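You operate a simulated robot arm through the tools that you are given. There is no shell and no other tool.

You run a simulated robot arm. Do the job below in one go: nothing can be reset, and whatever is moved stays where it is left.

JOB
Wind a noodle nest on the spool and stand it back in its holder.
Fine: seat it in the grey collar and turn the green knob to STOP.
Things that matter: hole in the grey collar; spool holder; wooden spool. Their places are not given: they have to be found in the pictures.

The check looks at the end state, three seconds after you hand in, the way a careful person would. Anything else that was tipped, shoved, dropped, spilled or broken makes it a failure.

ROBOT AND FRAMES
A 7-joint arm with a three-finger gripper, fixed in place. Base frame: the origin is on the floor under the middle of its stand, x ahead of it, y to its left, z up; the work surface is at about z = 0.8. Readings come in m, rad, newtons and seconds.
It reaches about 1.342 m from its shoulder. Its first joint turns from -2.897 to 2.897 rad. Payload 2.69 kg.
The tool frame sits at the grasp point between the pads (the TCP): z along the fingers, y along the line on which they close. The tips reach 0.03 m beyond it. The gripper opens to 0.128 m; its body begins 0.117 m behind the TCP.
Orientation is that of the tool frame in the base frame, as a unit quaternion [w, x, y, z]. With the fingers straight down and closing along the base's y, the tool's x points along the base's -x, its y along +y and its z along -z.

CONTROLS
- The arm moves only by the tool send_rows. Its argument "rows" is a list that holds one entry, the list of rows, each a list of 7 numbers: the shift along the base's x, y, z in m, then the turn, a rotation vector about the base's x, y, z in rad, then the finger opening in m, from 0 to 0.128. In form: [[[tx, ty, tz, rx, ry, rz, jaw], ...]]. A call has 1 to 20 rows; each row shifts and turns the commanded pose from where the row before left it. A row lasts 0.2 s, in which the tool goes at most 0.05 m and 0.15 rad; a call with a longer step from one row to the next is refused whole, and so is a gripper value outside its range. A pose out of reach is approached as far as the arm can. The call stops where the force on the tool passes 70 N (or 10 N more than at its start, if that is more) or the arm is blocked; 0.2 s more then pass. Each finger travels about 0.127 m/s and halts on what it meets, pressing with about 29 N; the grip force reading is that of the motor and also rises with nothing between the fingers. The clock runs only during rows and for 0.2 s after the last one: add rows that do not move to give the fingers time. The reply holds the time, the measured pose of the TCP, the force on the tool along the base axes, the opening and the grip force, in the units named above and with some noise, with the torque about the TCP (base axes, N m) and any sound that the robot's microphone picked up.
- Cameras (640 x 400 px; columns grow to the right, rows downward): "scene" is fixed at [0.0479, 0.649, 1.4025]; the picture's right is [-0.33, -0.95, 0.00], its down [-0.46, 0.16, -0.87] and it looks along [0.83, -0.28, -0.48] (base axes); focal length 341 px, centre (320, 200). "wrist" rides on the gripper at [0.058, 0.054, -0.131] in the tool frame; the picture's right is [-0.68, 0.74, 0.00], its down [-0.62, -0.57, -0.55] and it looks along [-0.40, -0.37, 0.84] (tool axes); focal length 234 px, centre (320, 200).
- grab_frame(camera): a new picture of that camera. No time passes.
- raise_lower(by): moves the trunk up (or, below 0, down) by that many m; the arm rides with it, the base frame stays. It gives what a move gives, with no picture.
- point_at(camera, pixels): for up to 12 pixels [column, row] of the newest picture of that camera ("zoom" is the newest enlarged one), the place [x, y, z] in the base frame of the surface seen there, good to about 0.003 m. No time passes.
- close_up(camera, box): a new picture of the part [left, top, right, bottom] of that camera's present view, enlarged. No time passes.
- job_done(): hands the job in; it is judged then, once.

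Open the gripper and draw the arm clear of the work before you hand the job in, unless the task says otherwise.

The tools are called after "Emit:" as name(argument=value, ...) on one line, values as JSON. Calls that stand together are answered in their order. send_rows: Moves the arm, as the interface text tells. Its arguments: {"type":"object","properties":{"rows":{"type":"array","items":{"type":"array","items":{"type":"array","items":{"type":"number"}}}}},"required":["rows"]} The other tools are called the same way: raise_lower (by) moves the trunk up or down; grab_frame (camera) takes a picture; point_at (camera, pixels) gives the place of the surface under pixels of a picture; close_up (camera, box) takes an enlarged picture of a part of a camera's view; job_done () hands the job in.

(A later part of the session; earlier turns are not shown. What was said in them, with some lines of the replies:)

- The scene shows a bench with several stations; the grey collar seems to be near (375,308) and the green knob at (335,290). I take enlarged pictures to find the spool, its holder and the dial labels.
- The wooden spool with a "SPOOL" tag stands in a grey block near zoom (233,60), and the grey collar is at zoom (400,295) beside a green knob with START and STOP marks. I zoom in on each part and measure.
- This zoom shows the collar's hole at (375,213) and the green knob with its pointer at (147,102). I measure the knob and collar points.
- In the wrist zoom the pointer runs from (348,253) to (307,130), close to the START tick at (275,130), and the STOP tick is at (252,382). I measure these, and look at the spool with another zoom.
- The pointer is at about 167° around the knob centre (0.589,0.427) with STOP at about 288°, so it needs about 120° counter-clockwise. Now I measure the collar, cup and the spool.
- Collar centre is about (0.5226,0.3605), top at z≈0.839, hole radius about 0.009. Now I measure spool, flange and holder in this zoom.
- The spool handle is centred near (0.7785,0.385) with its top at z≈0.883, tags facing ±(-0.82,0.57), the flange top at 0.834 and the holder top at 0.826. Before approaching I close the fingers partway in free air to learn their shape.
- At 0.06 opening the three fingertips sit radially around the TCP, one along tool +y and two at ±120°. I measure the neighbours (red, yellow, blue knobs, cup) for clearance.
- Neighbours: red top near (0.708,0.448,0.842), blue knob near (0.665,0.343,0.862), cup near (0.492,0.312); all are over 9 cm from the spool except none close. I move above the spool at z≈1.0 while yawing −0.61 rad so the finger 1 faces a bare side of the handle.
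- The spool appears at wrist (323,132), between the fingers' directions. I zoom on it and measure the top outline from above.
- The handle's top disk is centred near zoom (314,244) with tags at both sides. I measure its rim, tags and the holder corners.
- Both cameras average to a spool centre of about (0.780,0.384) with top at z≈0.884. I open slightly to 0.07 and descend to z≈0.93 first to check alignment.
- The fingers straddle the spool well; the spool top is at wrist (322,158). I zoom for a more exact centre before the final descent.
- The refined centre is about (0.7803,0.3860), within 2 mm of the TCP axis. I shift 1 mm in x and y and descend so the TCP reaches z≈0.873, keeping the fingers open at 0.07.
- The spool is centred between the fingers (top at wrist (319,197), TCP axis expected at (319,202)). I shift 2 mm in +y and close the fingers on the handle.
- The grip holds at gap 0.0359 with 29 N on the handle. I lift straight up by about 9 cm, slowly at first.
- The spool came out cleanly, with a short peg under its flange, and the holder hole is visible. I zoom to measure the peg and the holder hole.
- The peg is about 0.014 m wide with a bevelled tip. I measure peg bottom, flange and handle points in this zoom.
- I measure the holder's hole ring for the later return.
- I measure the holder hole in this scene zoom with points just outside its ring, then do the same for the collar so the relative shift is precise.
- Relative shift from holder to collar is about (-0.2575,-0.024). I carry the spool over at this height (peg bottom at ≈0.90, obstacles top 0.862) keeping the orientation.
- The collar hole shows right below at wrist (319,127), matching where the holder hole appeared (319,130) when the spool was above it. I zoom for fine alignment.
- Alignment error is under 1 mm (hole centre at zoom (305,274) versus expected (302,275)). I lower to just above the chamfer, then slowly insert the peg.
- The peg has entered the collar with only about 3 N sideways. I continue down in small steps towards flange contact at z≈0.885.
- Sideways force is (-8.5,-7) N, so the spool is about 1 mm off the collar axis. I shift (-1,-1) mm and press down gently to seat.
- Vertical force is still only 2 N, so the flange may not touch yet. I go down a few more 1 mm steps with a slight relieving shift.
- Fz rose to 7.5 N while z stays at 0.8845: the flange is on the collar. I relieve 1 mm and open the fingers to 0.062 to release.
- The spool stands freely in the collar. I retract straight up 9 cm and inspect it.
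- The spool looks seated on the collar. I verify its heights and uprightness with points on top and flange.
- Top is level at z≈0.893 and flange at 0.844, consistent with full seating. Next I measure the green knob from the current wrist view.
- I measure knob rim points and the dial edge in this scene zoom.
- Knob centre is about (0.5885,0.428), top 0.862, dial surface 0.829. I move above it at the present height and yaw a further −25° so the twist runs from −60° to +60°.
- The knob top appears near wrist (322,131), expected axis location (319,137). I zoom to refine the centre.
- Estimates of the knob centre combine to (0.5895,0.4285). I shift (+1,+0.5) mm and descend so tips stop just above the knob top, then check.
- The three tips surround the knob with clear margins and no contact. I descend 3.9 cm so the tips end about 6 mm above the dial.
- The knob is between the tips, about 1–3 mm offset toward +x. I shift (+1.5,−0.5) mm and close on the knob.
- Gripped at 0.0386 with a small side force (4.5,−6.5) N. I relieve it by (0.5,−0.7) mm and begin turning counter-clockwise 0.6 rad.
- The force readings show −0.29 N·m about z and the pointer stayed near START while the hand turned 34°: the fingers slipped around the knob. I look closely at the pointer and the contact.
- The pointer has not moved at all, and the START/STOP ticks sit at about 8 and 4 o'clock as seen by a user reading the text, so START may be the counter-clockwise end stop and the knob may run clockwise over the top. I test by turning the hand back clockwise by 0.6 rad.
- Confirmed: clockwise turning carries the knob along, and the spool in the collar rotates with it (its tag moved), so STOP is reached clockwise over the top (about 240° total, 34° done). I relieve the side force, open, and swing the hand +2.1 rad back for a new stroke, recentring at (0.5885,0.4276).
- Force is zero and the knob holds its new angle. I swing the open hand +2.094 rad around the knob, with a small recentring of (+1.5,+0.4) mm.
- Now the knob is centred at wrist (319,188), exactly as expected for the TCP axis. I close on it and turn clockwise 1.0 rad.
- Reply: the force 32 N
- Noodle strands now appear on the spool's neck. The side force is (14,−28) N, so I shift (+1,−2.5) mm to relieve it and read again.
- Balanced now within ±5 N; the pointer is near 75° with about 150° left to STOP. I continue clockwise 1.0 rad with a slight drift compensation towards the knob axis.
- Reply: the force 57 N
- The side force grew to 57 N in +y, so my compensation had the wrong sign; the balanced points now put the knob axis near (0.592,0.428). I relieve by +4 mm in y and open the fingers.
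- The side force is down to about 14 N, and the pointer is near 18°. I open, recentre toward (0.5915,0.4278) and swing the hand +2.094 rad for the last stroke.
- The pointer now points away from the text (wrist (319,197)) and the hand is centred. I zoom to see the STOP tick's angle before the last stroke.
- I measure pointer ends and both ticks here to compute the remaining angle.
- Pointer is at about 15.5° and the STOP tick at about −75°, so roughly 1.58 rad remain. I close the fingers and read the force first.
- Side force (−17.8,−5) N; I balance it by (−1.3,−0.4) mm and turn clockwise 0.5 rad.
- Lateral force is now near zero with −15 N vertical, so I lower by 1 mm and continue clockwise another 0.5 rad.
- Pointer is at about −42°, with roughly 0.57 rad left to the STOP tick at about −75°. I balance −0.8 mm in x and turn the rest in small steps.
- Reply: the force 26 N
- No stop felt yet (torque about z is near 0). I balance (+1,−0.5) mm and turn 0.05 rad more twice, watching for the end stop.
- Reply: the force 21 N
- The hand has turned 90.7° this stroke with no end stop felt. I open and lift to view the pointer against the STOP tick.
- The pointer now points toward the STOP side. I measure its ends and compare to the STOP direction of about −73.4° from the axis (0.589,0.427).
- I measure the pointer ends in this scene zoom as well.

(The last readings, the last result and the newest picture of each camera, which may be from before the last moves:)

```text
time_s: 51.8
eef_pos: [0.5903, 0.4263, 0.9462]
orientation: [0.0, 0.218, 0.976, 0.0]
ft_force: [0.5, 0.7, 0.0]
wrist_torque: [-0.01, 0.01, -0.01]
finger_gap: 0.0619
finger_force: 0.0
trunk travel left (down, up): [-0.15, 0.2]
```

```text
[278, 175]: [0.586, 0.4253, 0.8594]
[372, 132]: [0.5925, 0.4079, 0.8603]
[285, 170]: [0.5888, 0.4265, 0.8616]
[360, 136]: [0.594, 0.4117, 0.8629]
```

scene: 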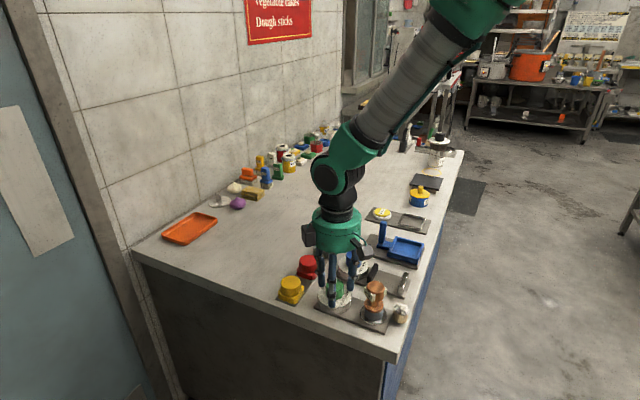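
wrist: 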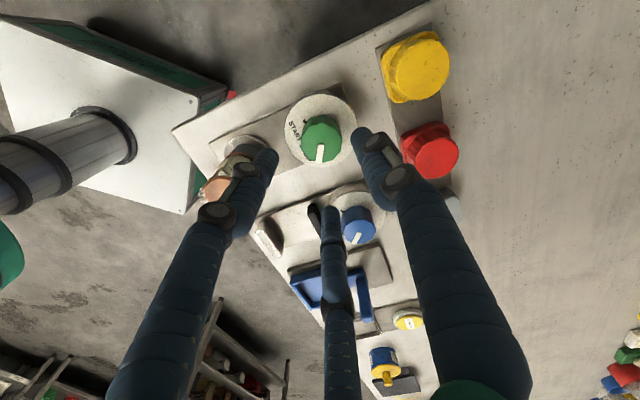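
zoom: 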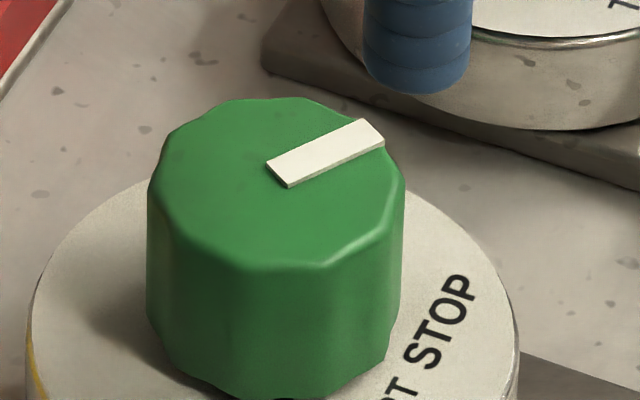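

Both views put the pointer at about −70.5°, so about 3° short of the STOP tick (−73.4°). I swing the hand back +1.58 rad at this height to view the STOP tick, then will do a short extra turn.

Emit:
send_rows(rows=[[[-0.0012, 0.0003, 0, 0, 0, 0.1436, 0.062], [0, 0, 0, 0, 0, 0.1436, 0.062], [0, 0, 0, 0, 0, 0.1436, 0.062], [0, 0, 0, 0, 0, 0.1436, 0.062], [0, 0, 0, 0, 0, 0.1436, 0.062], [0, 0, 0, 0, 0, 0.1436, 0.062], [0, 0, 0, 0, 0, 0.1436, 0.062], [0, 0, 0, 0, 0, 0.1436, 0.062], [0, 0, 0, 0, 0, 0.1436, 0.062], [0, 0, 0, 0, 0, 0.1436, 0.062], [0, 0, 0, 0, 0, 0.1436, 0.062], [0, 0, 0, 0, 0, 0, 0.062], [0, 0, 0, 0, 0, 0, 0.062]]])

Emit:
close_up(camera="wrist", box=[275, 85, 375, 175])

```text
time_s: 54.6
eef_pos: [0.5905, 0.4275, 0.9458]
orientation: [0.0, -0.54, 0.842, 0.0]
ft_force: [0.8, 0.3, -0.6]
wrist_torque: [-0.02, -0.01, 0.0]
finger_gap: 0.0619
finger_force: 0.0
trunk travel left (down, up): [-0.15, 0.2]
```

```text
4.44 times, centred on (325, 130) of wrist
```

zoom: 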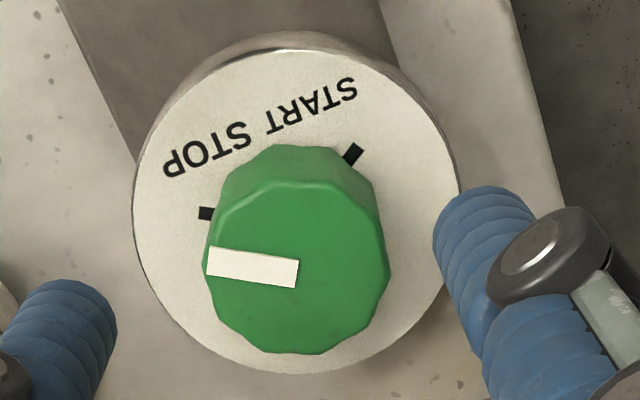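

Both ticks are visible now: STOP at (205,213), START at (353,155), and the pointer runs (297,272) to (208,261). I zoom tighter to compare angles.

Emit:
close_up(camera="wrist", box=[290, 110, 350, 166])

Emit:
point_at(camera="zoom", pixels=[[320, 200]])

```text
7.14 times, centred on (320, 138) of wrist
```

zoom: 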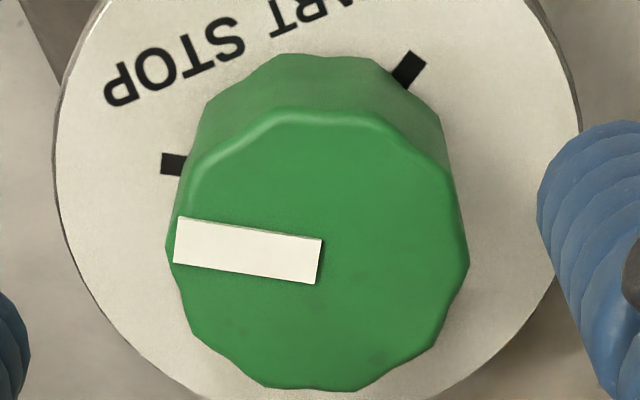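

```text
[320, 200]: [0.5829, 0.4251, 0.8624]
```

The pointer's edges and the STOP tick's edges have nearly the same slope (≈8–9°). I measure both directions numerically.

Emit:
point_at(camera="zoom", pixels=[[164, 163], [182, 166], [180, 240], [315, 262], [200, 243], [300, 259], [400, 75], [420, 57], [170, 250], [465, 250]])

```text
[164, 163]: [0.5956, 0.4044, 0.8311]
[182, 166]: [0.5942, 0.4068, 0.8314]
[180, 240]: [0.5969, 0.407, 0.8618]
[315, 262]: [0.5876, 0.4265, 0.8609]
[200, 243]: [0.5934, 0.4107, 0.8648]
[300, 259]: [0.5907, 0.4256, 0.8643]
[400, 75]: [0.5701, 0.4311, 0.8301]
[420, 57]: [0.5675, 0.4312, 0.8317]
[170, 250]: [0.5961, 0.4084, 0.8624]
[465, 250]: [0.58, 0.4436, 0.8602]
```

The pointer is at about −71±2° versus the tick at −73.7°. I descend and regrip for a small extra nudge clockwise, monitoring torque for the end stop.

Emit:
send_rows(rows=[[[0, 0, -0.03, 0, 0, 0, 0.062], [0, 0, -0.025, 0, 0, 0, 0.062], [0, 0, -0.025, 0, 0, 0, 0.062], [0, 0, 0, 0, 0, 0, 0.062], [0, 0, 0, 0, 0, 0, 0.05], [0, 0, 0, 0, 0, 0, 0.035], [0, 0, 0, 0, 0, 0, 0.02], [0, 0, 0, 0, 0, 0, 0.0], [0, 0, 0, 0, 0, 0, 0.0]]])

```text
time_s: 56.6
eef_pos: [0.5913, 0.4281, 0.8648]
orientation: [0.0, -0.54, 0.842, 0.0]
ft_force: [7.3, 9.8, -4.2]
wrist_torque: [0.4, -0.27, 0.0]
finger_gap: 0.0387
finger_force: 44.9
trunk travel left (down, up): [-0.15, 0.2]
```

Gripped with mild side force; I balance it and turn clockwise 0.06 rad.

Emit:
send_rows(rows=[[[0.0005, 0.0007, 0, 0, 0, -0.03, 0.0], [0, 0, 0, 0, 0, -0.03, 0.0], [0, 0, 0, 0, 0, 0, 0.0]]])

Emit:
close_up(camera="wrist", box=[260, 120, 380, 220])

```text
time_s: 57.4
eef_pos: [0.5903, 0.4286, 0.8658]
orientation: [-0.001, -0.515, 0.857, -0.001]
ft_force: [10.1, -4.2, -2.8]
wrist_torque: [-0.41, -0.27, 0.0]
finger_gap: 0.0388
finger_force: 44.7
trunk travel left (down, up): [-0.15, 0.2]
```

```text
4.00 times, centred on (320, 170) of wrist
```

zoom: 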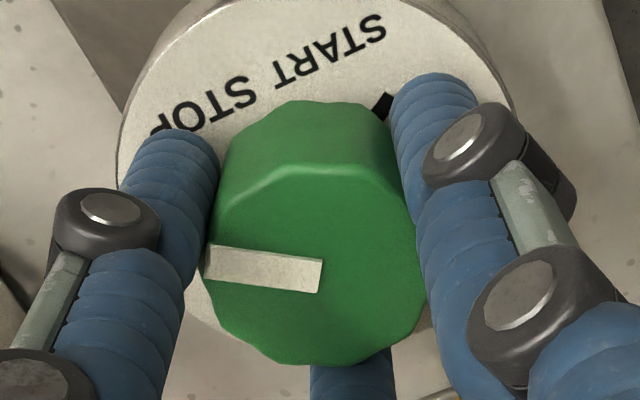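

Torque is still zero. I release, lift and check where the pointer is relative to the STOP tick.

Emit:
send_rows(rows=[[[0.0005, -0.0003, 0, 0, 0, 0, 0.0], [0, 0, 0, 0, 0, 0, 0.03], [0, 0, 0, 0, 0, 0, 0.062], [0, 0, 0, 0, 0, 0, 0.062], [0, 0, 0.02, 0, 0, 0, 0.062], [0, 0, 0.03, 0, 0, 0, 0.062], [0, 0, 0.03, 0, 0, 0, 0.062], [0, 0, 0, 0, 0, 0, 0.062], [0, 0, 0, 0, 0, 0, 0.062]]])

Emit:
close_up(camera="wrist", box=[290, 110, 350, 166])

Emit:
close_up(camera="scene", box=[320, 272, 356, 300])

```text
time_s: 59.4
eef_pos: [0.5908, 0.43, 0.9442]
orientation: [0.0, -0.514, 0.858, 0.0]
ft_force: [-0.6, -0.8, -0.9]
wrist_torque: [-0.01, 0.01, 0.01]
finger_gap: 0.0621
finger_force: 0.1
trunk travel left (down, up): [-0.15, 0.2]
```

```text
7.14 times, centred on (320, 138) of wrist
```

zoom: 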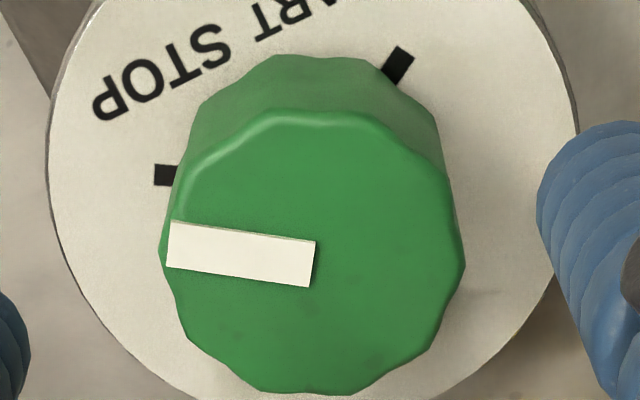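

```text
14.29 times, centred on (338, 286) of scene
```

zoom: 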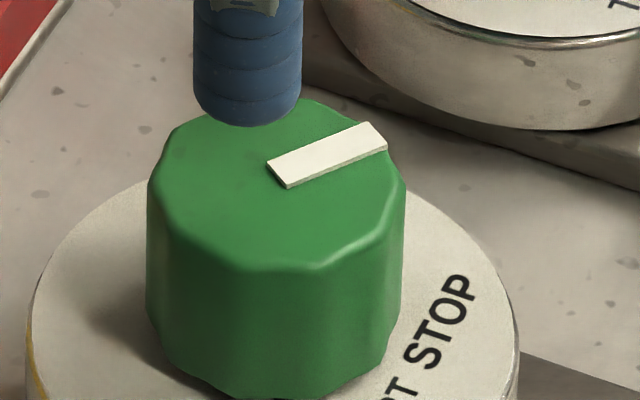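

The pointer moved slightly further clockwise. To judge whether it is on or past the STOP tick, I zoom tightly on the tick and pointer to compare slopes.

Emit:
close_up(camera="wrist", box=[294, 126, 318, 150])

Emit:
close_up(camera="wrist", box=[322, 110, 346, 134])

```text
16.00 times, centred on (306, 138) of wrist
```

zoom: 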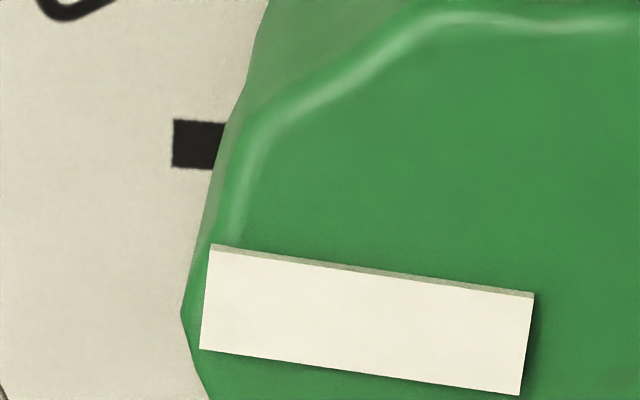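

```text
16.00 times, centred on (334, 122) of wrist
```

zoom: 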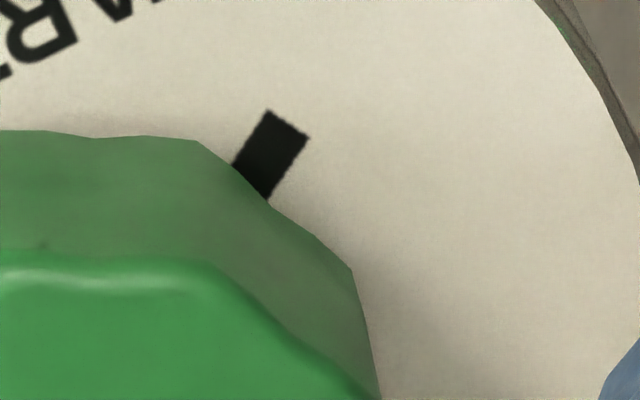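

The pointer's slope (8.4°) versus the STOP tick's (4.2°) shows it is about 4° past the tick. I regrip and turn back 0.07 rad to sit on the mark.

Emit:
send_rows(rows=[[[0, 0, -0.03, 0, 0, 0, 0.062], [0, 0, -0.025, 0, 0, 0, 0.062], [0, 0, -0.025, 0, 0, 0, 0.062], [0, 0, 0, 0, 0, 0, 0.062], [0, 0, 0, 0, 0, 0, 0.05], [0, 0, 0, 0, 0, 0, 0.035], [0, 0, 0, 0, 0, 0, 0.02], [0, 0, 0, 0, 0, 0, 0.0], [0, 0, 0, 0, 0, 0, 0.0], [0, 0, 0, 0, 0, 0.035, 0.0], [0, 0, 0, 0, 0, 0.035, 0.0], [0, 0, 0, 0, 0, 0, 0.0]]])

```text
time_s: 62.0
eef_pos: [0.5901, 0.4283, 0.8638]
orientation: [0.0, -0.544, 0.839, 0.0]
ft_force: [-2.0, -15.0, -5.8]
wrist_torque: [-0.21, -0.21, 0.0]
finger_gap: 0.0387
finger_force: 44.8
trunk travel left (down, up): [-0.15, 0.2]
```

Small forces only. I relieve −1 mm in y, release, lift and check the pointer again.

Emit:
send_rows(rows=[[[0, -0.001, 0, 0, 0, 0, 0.0], [0, 0, 0, 0, 0, 0, 0.03], [0, 0, 0, 0, 0, 0, 0.062], [0, 0, 0, 0, 0, 0, 0.062], [0, 0, 0.02, 0, 0, 0, 0.062], [0, 0, 0.03, 0, 0, 0, 0.062], [0, 0, 0.03, 0, 0, 0, 0.062], [0, 0, 0, 0, 0, 0, 0.062], [0, 0, 0, 0, 0, 0, 0.062]]])

Emit:
close_up(camera="wrist", box=[294, 126, 318, 150])

Emit:
close_up(camera="scene", box=[310, 265, 410, 330])

```text
time_s: 64.0
eef_pos: [0.59, 0.429, 0.9471]
orientation: [0.0, -0.544, 0.839, 0.001]
ft_force: [1.0, 0.4, 0.9]
wrist_torque: [0.03, -0.02, -0.02]
finger_gap: 0.0622
finger_force: 0.1
trunk travel left (down, up): [-0.15, 0.2]
```

```text
16.00 times, centred on (306, 138) of wrist
```

zoom: 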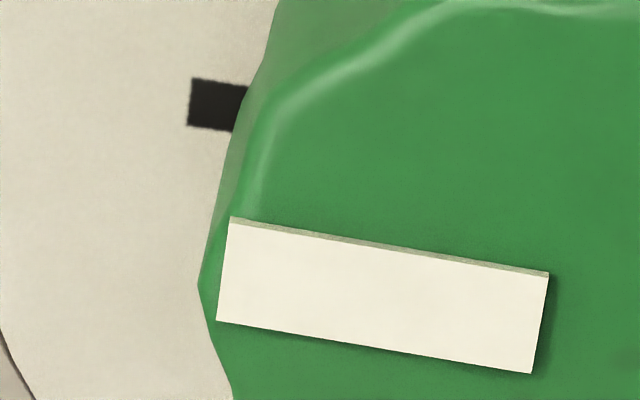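

```text
6.15 times, centred on (360, 298) of scene
```

zoom: 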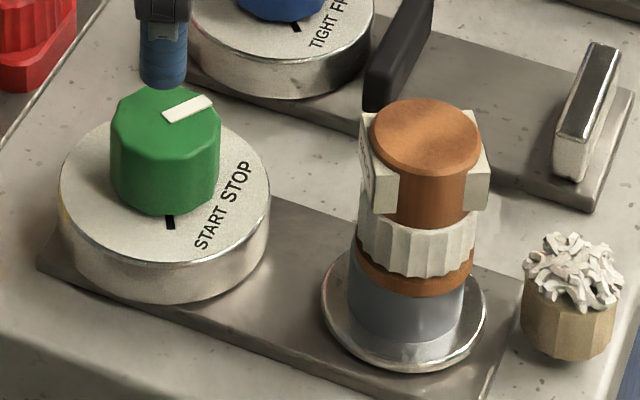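

The pointer now sits within about 2° of the STOP tick, and a noodle nest is wound on the spool's neck. Next I examine the spool's tag orientation for the pick-up.

Emit:
close_up(camera="scene", box=[355, 275, 400, 325])

Emit:
grab_frame(camera="wrist")

```text
8.00 times, centred on (378, 300) of scene
```

zoom: 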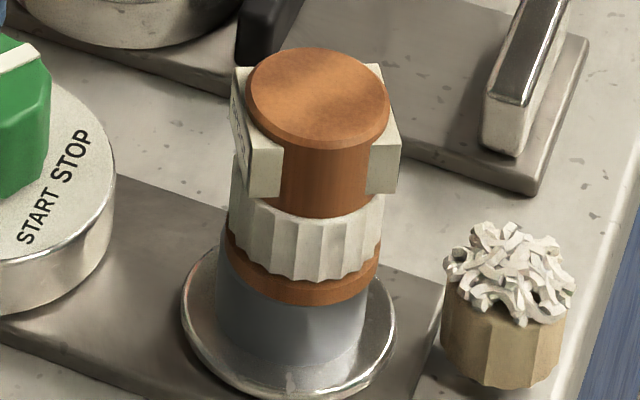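

```text
taken
```

wrist: 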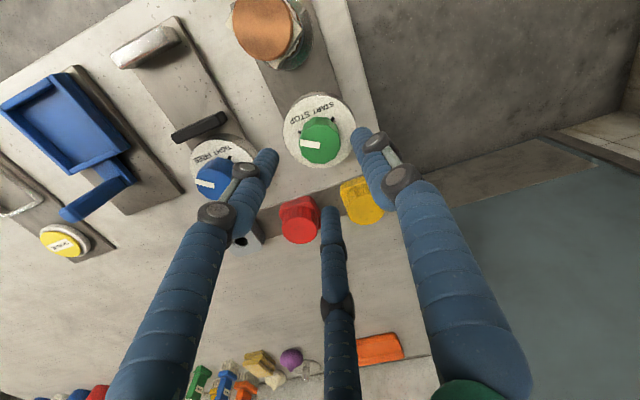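

The nest surrounds the neck just under the handle, so I will grip only the handle (tips above z≈0.865). The tags' normals are now near 83°/263°, so I move above the collar at z≈0.975 with yaw −37°.

Emit:
send_rows(rows=[[[0, 0, 0.03, 0, 0, 0, 0.062], [-0.0053, -0.005, 0, 0, 0, -0.1385, 0.062], [-0.0053, -0.005, 0, 0, 0, -0.1385, 0.062], [-0.0053, -0.005, 0, 0, 0, -0.1385, 0.062], [-0.0053, -0.005, 0, 0, 0, -0.1385, 0.062], [-0.0053, -0.005, 0, 0, 0, -0.1385, 0.062], [-0.0053, -0.005, 0, 0, 0, -0.1385, 0.062], [-0.0053, -0.005, 0, 0, 0, -0.1385, 0.062], [-0.0053, -0.005, 0, 0, 0, -0.1385, 0.062], [-0.0053, -0.005, 0, 0, 0, -0.1385, 0.062], [-0.0053, -0.005, 0, 0, 0, -0.1385, 0.062], [-0.0053, -0.005, 0, 0, 0, -0.1385, 0.062], [-0.0053, -0.005, 0, 0, 0, -0.1385, 0.062], [-0.005, -0.0053, 0, 0, 0, -0.1385, 0.062], [0, 0, 0, 0, 0, 0, 0.062], [0, 0, 0, 0, 0, 0, 0.062]]])

Emit:
grab_frame(camera="wrist")

Emit:
close_up(camera="wrist", box=[275, 100, 375, 190])

```text
time_s: 67.4
eef_pos: [0.5238, 0.362, 0.9746]
orientation: [0.0, 0.32, 0.947, 0.0]
ft_force: [0.2, -0.2, -1.3]
wrist_torque: [-0.01, 0.0, 0.0]
finger_gap: 0.0623
finger_force: 0.1
trunk travel left (down, up): [-0.15, 0.2]
```

```text
taken
```

wrist: 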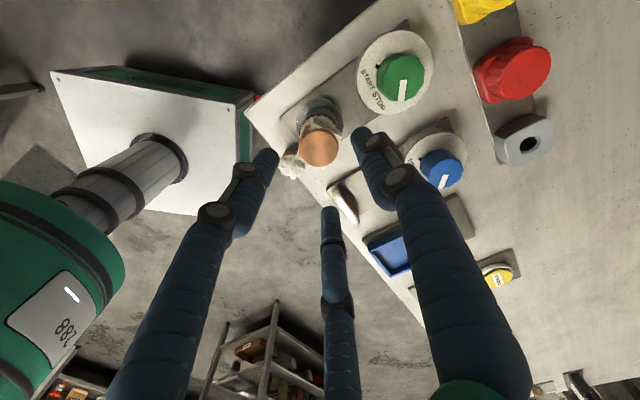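

```text
4.44 times, centred on (325, 145) of wrist
```

zoom: 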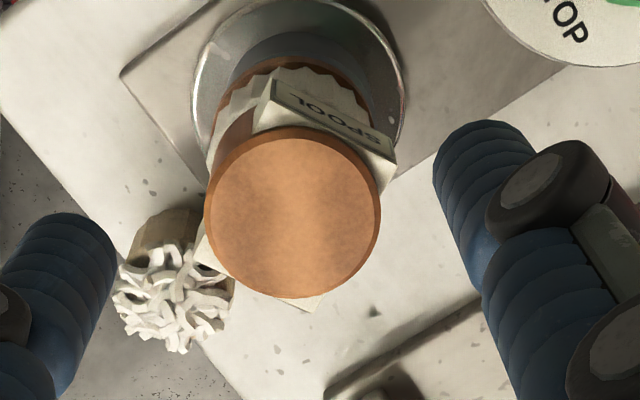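

The spool is centred under the TCP (zoom (293,214), within 1 mm) and the tags sit at ±30° from two fingers, as in the first grasp. I descend to z≈0.895 so tips stay above the nest and cup.

Emit:
send_rows(rows=[[[0, 0, -0.025, 0, 0, 0, 0.062], [0, 0, -0.025, 0, 0, 0, 0.062], [0, 0, -0.018, 0, 0, 0, 0.062], [0, 0, -0.012, 0, 0, 0, 0.062], [0, 0, 0, 0, 0, 0, 0.062], [0, 0, 0, 0, 0, 0, 0.062]]])

Emit:
close_up(camera="scene", box=[340, 250, 430, 330])

Emit:
close_up(camera="wrist", box=[250, 110, 390, 250])

```text
time_s: 68.8
eef_pos: [0.522, 0.3611, 0.8949]
orientation: [0.0, 0.32, 0.947, 0.0]
ft_force: [0.6, -0.4, 0.1]
wrist_torque: [0.03, 0.02, -0.03]
finger_gap: 0.0617
finger_force: 0.0
trunk travel left (down, up): [-0.15, 0.2]
```

```text
5.00 times, centred on (385, 290) of scene
```

zoom: 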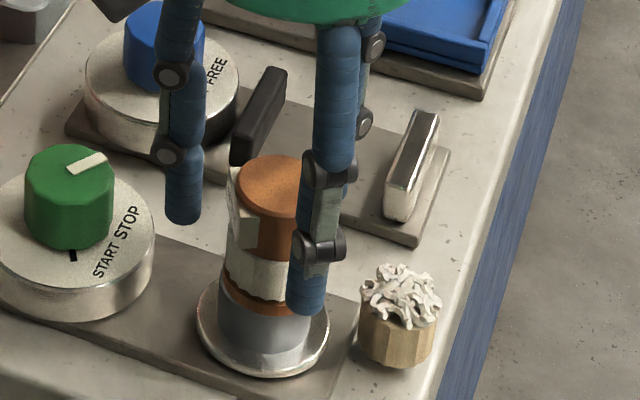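

```text
2.86 times, centred on (320, 180) of wrist
```

zoom: 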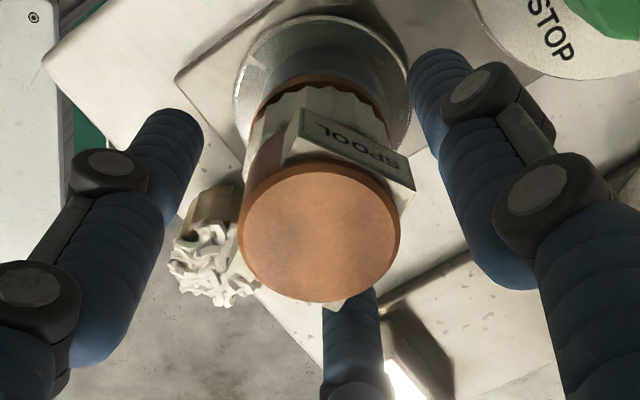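

The fingers surround the handle evenly and clear the cup and nest. I close on the handle.

Emit:
send_rows(rows=[[[0, 0, 0, 0, 0, 0, 0.05], [0, 0, 0, 0, 0, 0, 0.035], [0, 0, 0, 0, 0, 0, 0.02], [0, 0, 0, 0, 0, 0, 0.0], [0, 0, 0, 0, 0, 0, 0.0], [0, 0, 0, 0, 0, 0, 0.0]]])

Emit:
close_up(camera="scene", box=[340, 250, 430, 330])

Emit:
close_up(camera="wrist", box=[250, 110, 390, 250])

```text
time_s: 70.2
eef_pos: [0.5207, 0.3613, 0.8939]
orientation: [0.0, 0.32, 0.947, 0.0]
ft_force: [0.0, 0.4, 0.8]
wrist_torque: [0.03, -0.03, 0.0]
finger_gap: 0.0365
finger_force: 28.9
trunk travel left (down, up): [-0.15, 0.2]
```

```text
5.00 times, centred on (385, 290) of scene
```

zoom: 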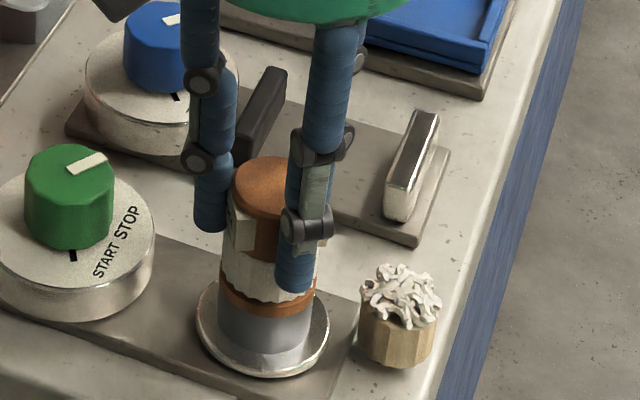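

```text
2.86 times, centred on (320, 180) of wrist
```

zoom: 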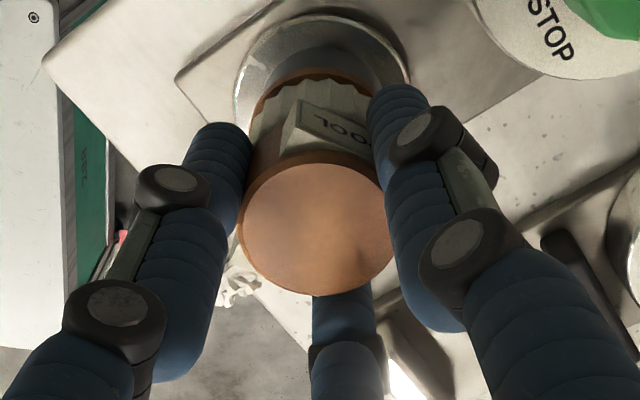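

Gripped at 0.0365 with 29 N and no side force. I lift slowly straight up.

Emit:
send_rows(rows=[[[0, 0, 0.004, 0, 0, 0, 0.0], [0, 0, 0.006, 0, 0, 0, 0.0], [0, 0, 0.008, 0, 0, 0, 0.0], [0, 0, 0.012, 0, 0, 0, 0.0], [0, 0, 0.02, 0, 0, 0, 0.0], [0, 0, 0.03, 0, 0, 0, 0.0], [0, 0, 0.01, 0, 0, 0, 0.0], [0, 0, 0, 0, 0, 0, 0.0], [0, 0, 0, 0, 0, 0, 0.0]]])

Emit:
close_up(camera="scene", box=[330, 220, 430, 330])

Emit:
grab_frame(camera="wrist")

```text
time_s: 72.2
eef_pos: [0.5236, 0.3617, 0.9849]
orientation: [0.0, 0.32, 0.947, 0.0]
ft_force: [0.2, 0.1, -1.7]
wrist_torque: [-0.03, 0.02, 0.02]
finger_gap: 0.0362
finger_force: 28.8
trunk travel left (down, up): [-0.15, 0.2]
```

```text
3.64 times, centred on (380, 275) of scene
```

zoom: 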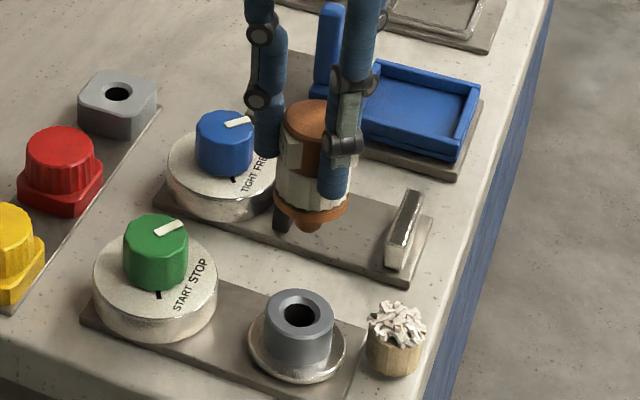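

```text
taken
```

wrist: 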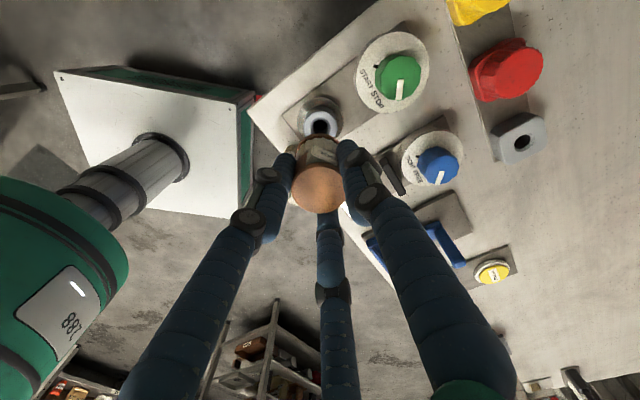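

The spool with its nest is out of the collar, nothing else moved. I zoom to check it hangs upright and to see the peg.

Emit:
close_up(camera="scene", box=[350, 240, 386, 288])

Emit:
close_up(camera="wrist", box=[285, 95, 355, 165])

```text
8.33 times, centred on (368, 264) of scene
```

zoom: 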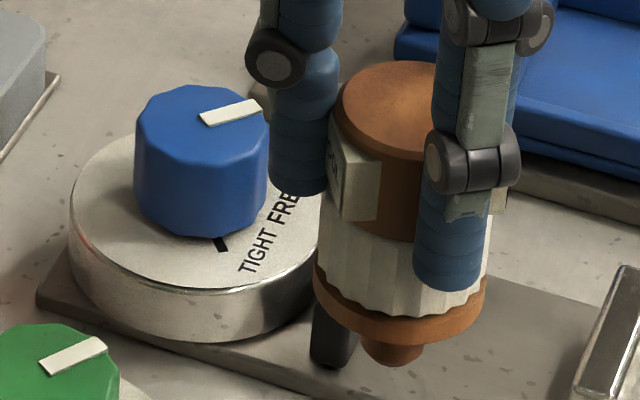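

```text
5.71 times, centred on (320, 130) of wrist
```

zoom: 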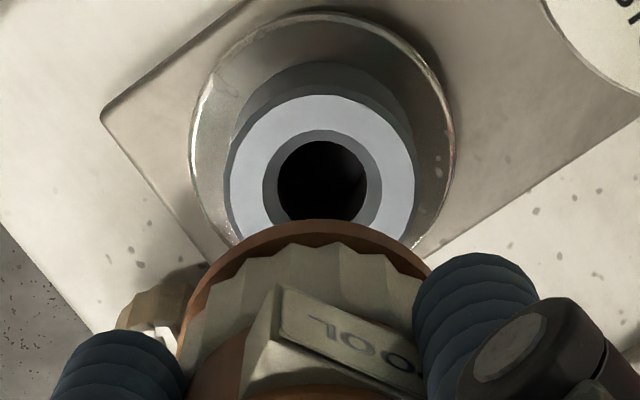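

The spool hangs upright with the nest intact. I carry it to the holder (+0.2583,+0.0254), turning +1.08 rad on the way to restore its tag direction; peg bottom stays near z≈0.90, above everything.

Emit:
send_rows(rows=[[[0.0143, 0.0014, 0, 0, 0, 0.06, 0.0], [0.0287, 0.0028, 0, 0, 0, 0.12, 0.0], [0.0287, 0.0028, 0, 0, 0, 0.12, 0.0], [0.0287, 0.0028, 0, 0, 0, 0.12, 0.0], [0.0287, 0.0028, 0, 0, 0, 0.12, 0.0], [0.0287, 0.0028, 0, 0, 0, 0.12, 0.0], [0.0287, 0.0028, 0, 0, 0, 0.12, 0.0], [0.0287, 0.0028, 0, 0, 0, 0.12, 0.0], [0.0287, 0.0028, 0, 0, 0, 0.12, 0.0], [0.0144, 0.0016, -0.011, 0, 0, 0.06, 0.0], [0, 0, 0, 0, 0, 0, 0.0], [0, 0, 0, 0, 0, 0, 0.0]]])

Emit:
grab_frame(camera="wrist")

Emit:
close_up(camera="wrist", box=[285, 95, 355, 165])

Emit:
grab_frame(camera="scene")

```text
time_s: 74.8
eef_pos: [0.7813, 0.3881, 0.9728]
orientation: [-0.001, -0.214, 0.977, -0.001]
ft_force: [-0.6, 0.5, -1.6]
wrist_torque: [0.0, -0.01, 0.03]
finger_gap: 0.0363
finger_force: 28.2
trunk travel left (down, up): [-0.15, 0.2]
```

```text
taken
```

wrist: 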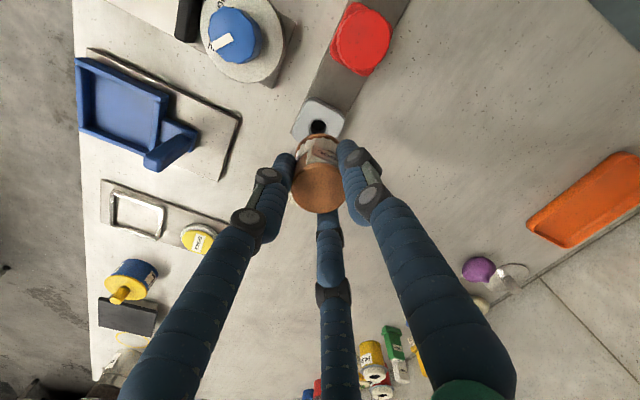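

```text
5.71 times, centred on (320, 130) of wrist
```

zoom: 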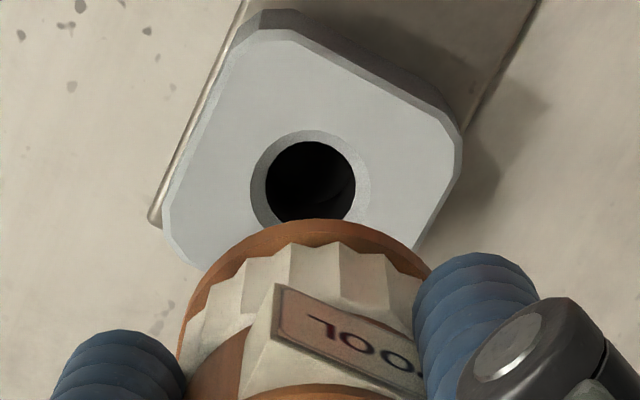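

```text
taken
```

scene: 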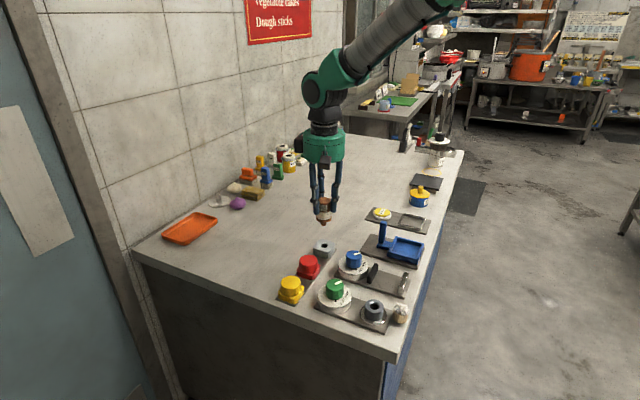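

The holder hole sits at zoom (310,181); the reference when centred is about (318–322,180), so I need about 1.5 mm to image-left. I shift (−0.4,−1.3) mm and descend to just above the hole, then insert slowly.

Emit:
send_rows(rows=[[[-0.0004, -0.0013, -0.02, 0, 0, 0, 0.0], [0, 0, -0.02, 0, 0, 0, 0.0], [0, 0, -0.016, 0, 0, 0, 0.0], [0, 0, -0.01, 0, 0, 0, 0.0], [0, 0, -0.004, 0, 0, 0, 0.0], [0, 0, -0.003, 0, 0, 0, 0.0], [0, 0, -0.003, 0, 0, 0, 0.0], [0, 0, 0, 0, 0, 0, 0.0]]])

Emit:
close_up(camera="scene", box=[290, 190, 360, 265])

```text
time_s: 76.6
eef_pos: [0.7791, 0.3866, 0.8983]
orientation: [0.001, -0.213, 0.977, 0.0]
ft_force: [2.3, -2.0, -0.5]
wrist_torque: [-0.12, -0.17, 0.0]
finger_gap: 0.0364
finger_force: 28.9
trunk travel left (down, up): [-0.15, 0.2]
```

```text
5.33 times, centred on (325, 228) of scene
```

zoom: 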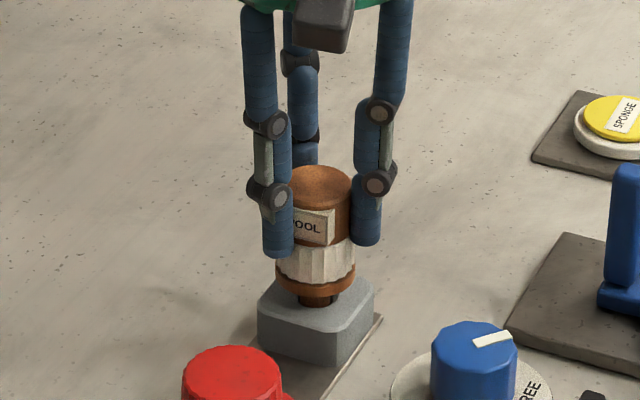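

The peg is entering the holder with only about 3 N sideways. I continue down in 3 mm steps toward z≈0.886.

Emit:
send_rows(rows=[[[0.0002, -0.0002, -0.003, 0, 0, 0, 0.0], [0, 0, -0.003, 0, 0, 0, 0.0], [0, 0, -0.003, 0, 0, 0, 0.0], [0, 0, -0.003, 0, 0, 0, 0.0], [0, 0, 0, 0, 0, 0, 0.0]]])

Emit:
close_up(camera="scene", box=[290, 200, 360, 265])

```text
time_s: 77.8
eef_pos: [0.78, 0.3884, 0.8866]
orientation: [0.0, -0.213, 0.977, 0.0]
ft_force: [-0.4, -0.3, -1.0]
wrist_torque: [-0.03, 0.01, -0.02]
finger_gap: 0.0364
finger_force: 28.4
trunk travel left (down, up): [-0.15, 0.2]
```

```text
6.15 times, centred on (325, 232) of scene
```

zoom: 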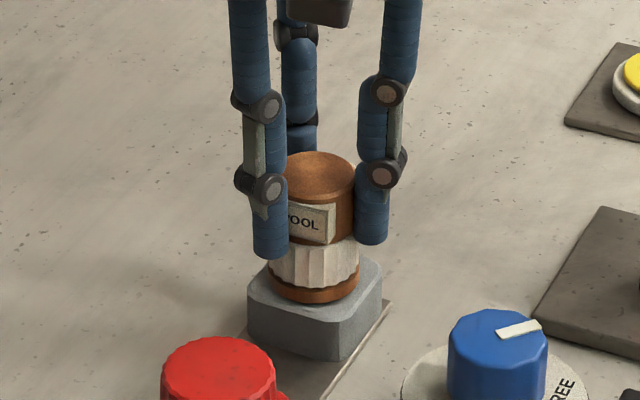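

No resistance at all and the flange is nearly on the block. I lower 1 mm at a time until vertical contact is felt.

Emit:
send_rows(rows=[[[0, 0, -0.001, 0, 0, 0, 0.0], [0, 0, -0.001, 0, 0, 0, 0.0], [0, 0, -0.001, 0, 0, 0, 0.0], [0, 0, 0, 0, 0, 0, 0.0]]])

```text
time_s: 78.8
eef_pos: [0.7798, 0.3851, 0.8842]
orientation: [-0.001, -0.214, 0.977, 0.0]
ft_force: [-2.9, 1.8, 6.0]
wrist_torque: [0.06, 0.29, -0.01]
finger_gap: 0.0365
finger_force: 28.9
trunk travel left (down, up): [-0.15, 0.2]
```

Fz rose to 6 N at z≈0.884, the expected seating height. I ease off slightly and open to 0.062.

Emit:
send_rows(rows=[[[0, 0, 0.0005, 0, 0, 0, 0.0], [0, 0, 0, 0, 0, 0, 0.04], [0, 0, 0, 0, 0, 0, 0.05], [0, 0, 0, 0, 0, 0, 0.062], [0, 0, 0, 0, 0, 0, 0.066], [0, 0, 0, 0, 0, 0, 0.066]]])

Emit:
close_up(camera="scene", box=[290, 200, 360, 265])

Emit:
close_up(camera="wrist", box=[250, 110, 390, 250])

```text
time_s: 80.2
eef_pos: [0.7798, 0.3867, 0.8842]
orientation: [-0.001, -0.213, 0.977, 0.0]
ft_force: [-0.5, 0.0, 0.2]
wrist_torque: [0.04, 0.01, 0.02]
finger_gap: 0.066
finger_force: 0.1
trunk travel left (down, up): [-0.15, 0.2]
```

```text
6.15 times, centred on (325, 232) of scene
```

zoom: 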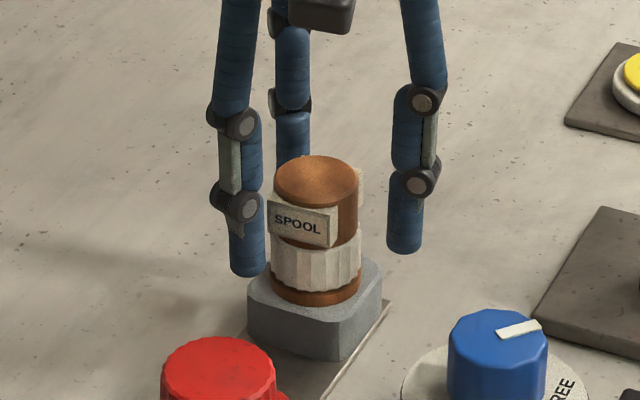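

```text
2.86 times, centred on (320, 180) of wrist
```

zoom: 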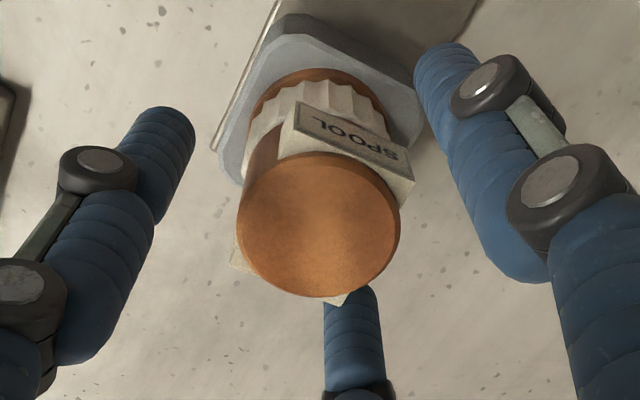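

The spool stands in its holder, its label facing forward and the fingers clear on all sides. I retract straight up.

Emit:
send_rows(rows=[[[0, 0, 0.01, 0, 0, 0, 0.066], [0, 0, 0.02, 0, 0, 0, 0.066], [0, 0, 0.03, 0, 0, 0, 0.066], [0, 0, 0.04, 0, 0, 0, 0.066], [0, 0, 0.04, 0, 0, 0, 0.066], [0, 0, 0.04, 0, 0, 0, 0.066], [0, 0, 0.04, 0, 0, 0, 0.066], [0, 0, 0.03, 0, 0, 0, 0.1], [0, 0, 0, 0, 0, 0, 0.128], [0, 0, 0, 0, 0, 0, 0.128]]])

Emit:
grab_frame(camera="scene")

Emit:
close_up(camera="scene", box=[300, 215, 350, 262])

Emit:
close_up(camera="scene", box=[260, 220, 440, 340])

```text
time_s: 82.4
eef_pos: [0.7797, 0.3846, 1.1319]
orientation: [0.0, -0.214, 0.977, -0.001]
ft_force: [-0.4, 0.9, -0.9]
wrist_torque: [-0.01, 0.0, 0.02]
finger_gap: 0.1281
finger_force: 0.0
trunk travel left (down, up): [-0.15, 0.2]
```

```text
taken
```

scene: 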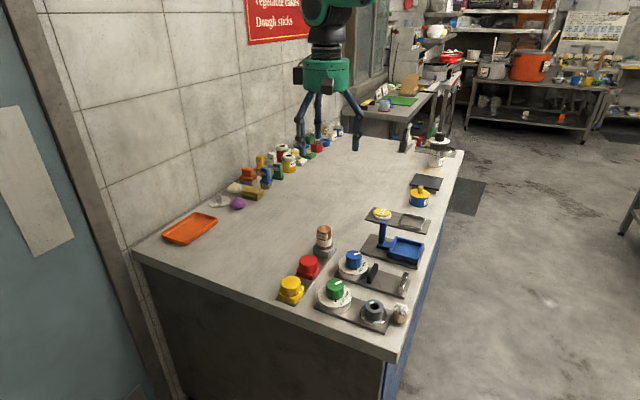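

```text
8.51 times, centred on (325, 238) of scene
```

zoom: 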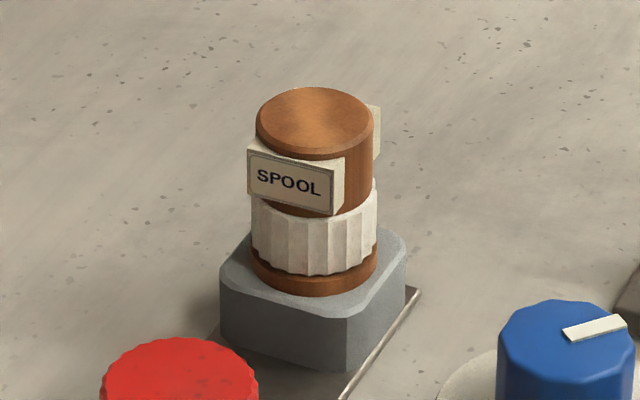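

```text
3.33 times, centred on (350, 280) of scene
```

zoom: 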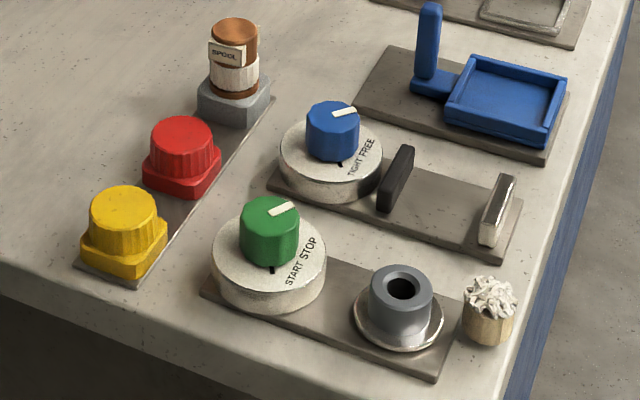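

All stations look untouched, the cup stands, the pointer is at STOP and the spool with its nest is in the holder. I verify the spool's seat height and levelness.

Emit:
close_up(camera="scene", box=[300, 215, 350, 262])

Emit:
point_at(camera="zoom", pixels=[[315, 118], [270, 118], [360, 122], [315, 95], [315, 145], [315, 285], [260, 265], [370, 262], [240, 285], [350, 305]])

Emit:
grab_frame(camera="wrist")

```text
8.51 times, centred on (325, 238) of scene
```

zoom: 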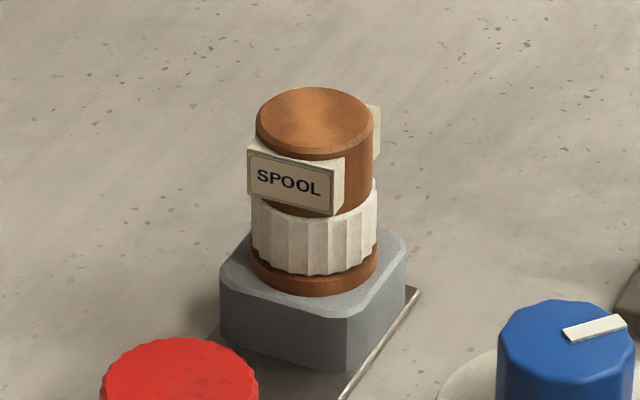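

```text
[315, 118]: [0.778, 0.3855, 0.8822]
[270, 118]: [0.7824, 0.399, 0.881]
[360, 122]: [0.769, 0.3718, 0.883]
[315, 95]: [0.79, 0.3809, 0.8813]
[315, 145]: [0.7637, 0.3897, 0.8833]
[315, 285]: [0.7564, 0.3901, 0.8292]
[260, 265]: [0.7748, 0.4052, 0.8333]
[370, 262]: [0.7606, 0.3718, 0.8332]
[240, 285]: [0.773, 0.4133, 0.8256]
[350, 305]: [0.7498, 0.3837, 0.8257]
```

```text
taken
```

wrist: 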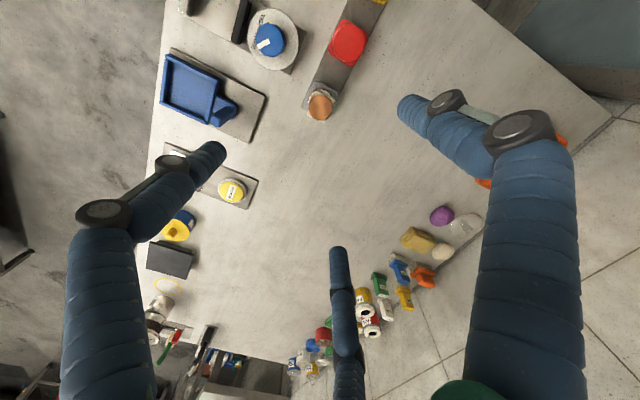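

The spool top is level at z≈0.882 (as it was originally, 0.883), seated and free-standing; the knob is at STOP, the gripper is open and 25 cm above. I hand the job in.

Emit:
job_done()

```text
The job is handed in.
```

The job is handed in. The spool has a noodle nest wound on its neck and is back in its holder. It sits level, and its top is at about the height it started at (z ≈ 0.882 against 0.883).

- **Seating and winding:** I put the spool in the grey collar before turning the knob. The nest built up on the neck as the knob turned.
- **Knob direction:** The green knob did not turn counter-clockwise from START; the fingers slipped with nothing moved. It does turn clockwise, so I took it round that way, about 240°.
- **Knob position:** My last close look put the pointer about 2–3° past the STOP mark. I felt no end stop there.
- **Surroundings:** In the final pictures the noodle cup and the other stations look untouched.
- **Arm:** The gripper is open, about 25 cm above the spool.
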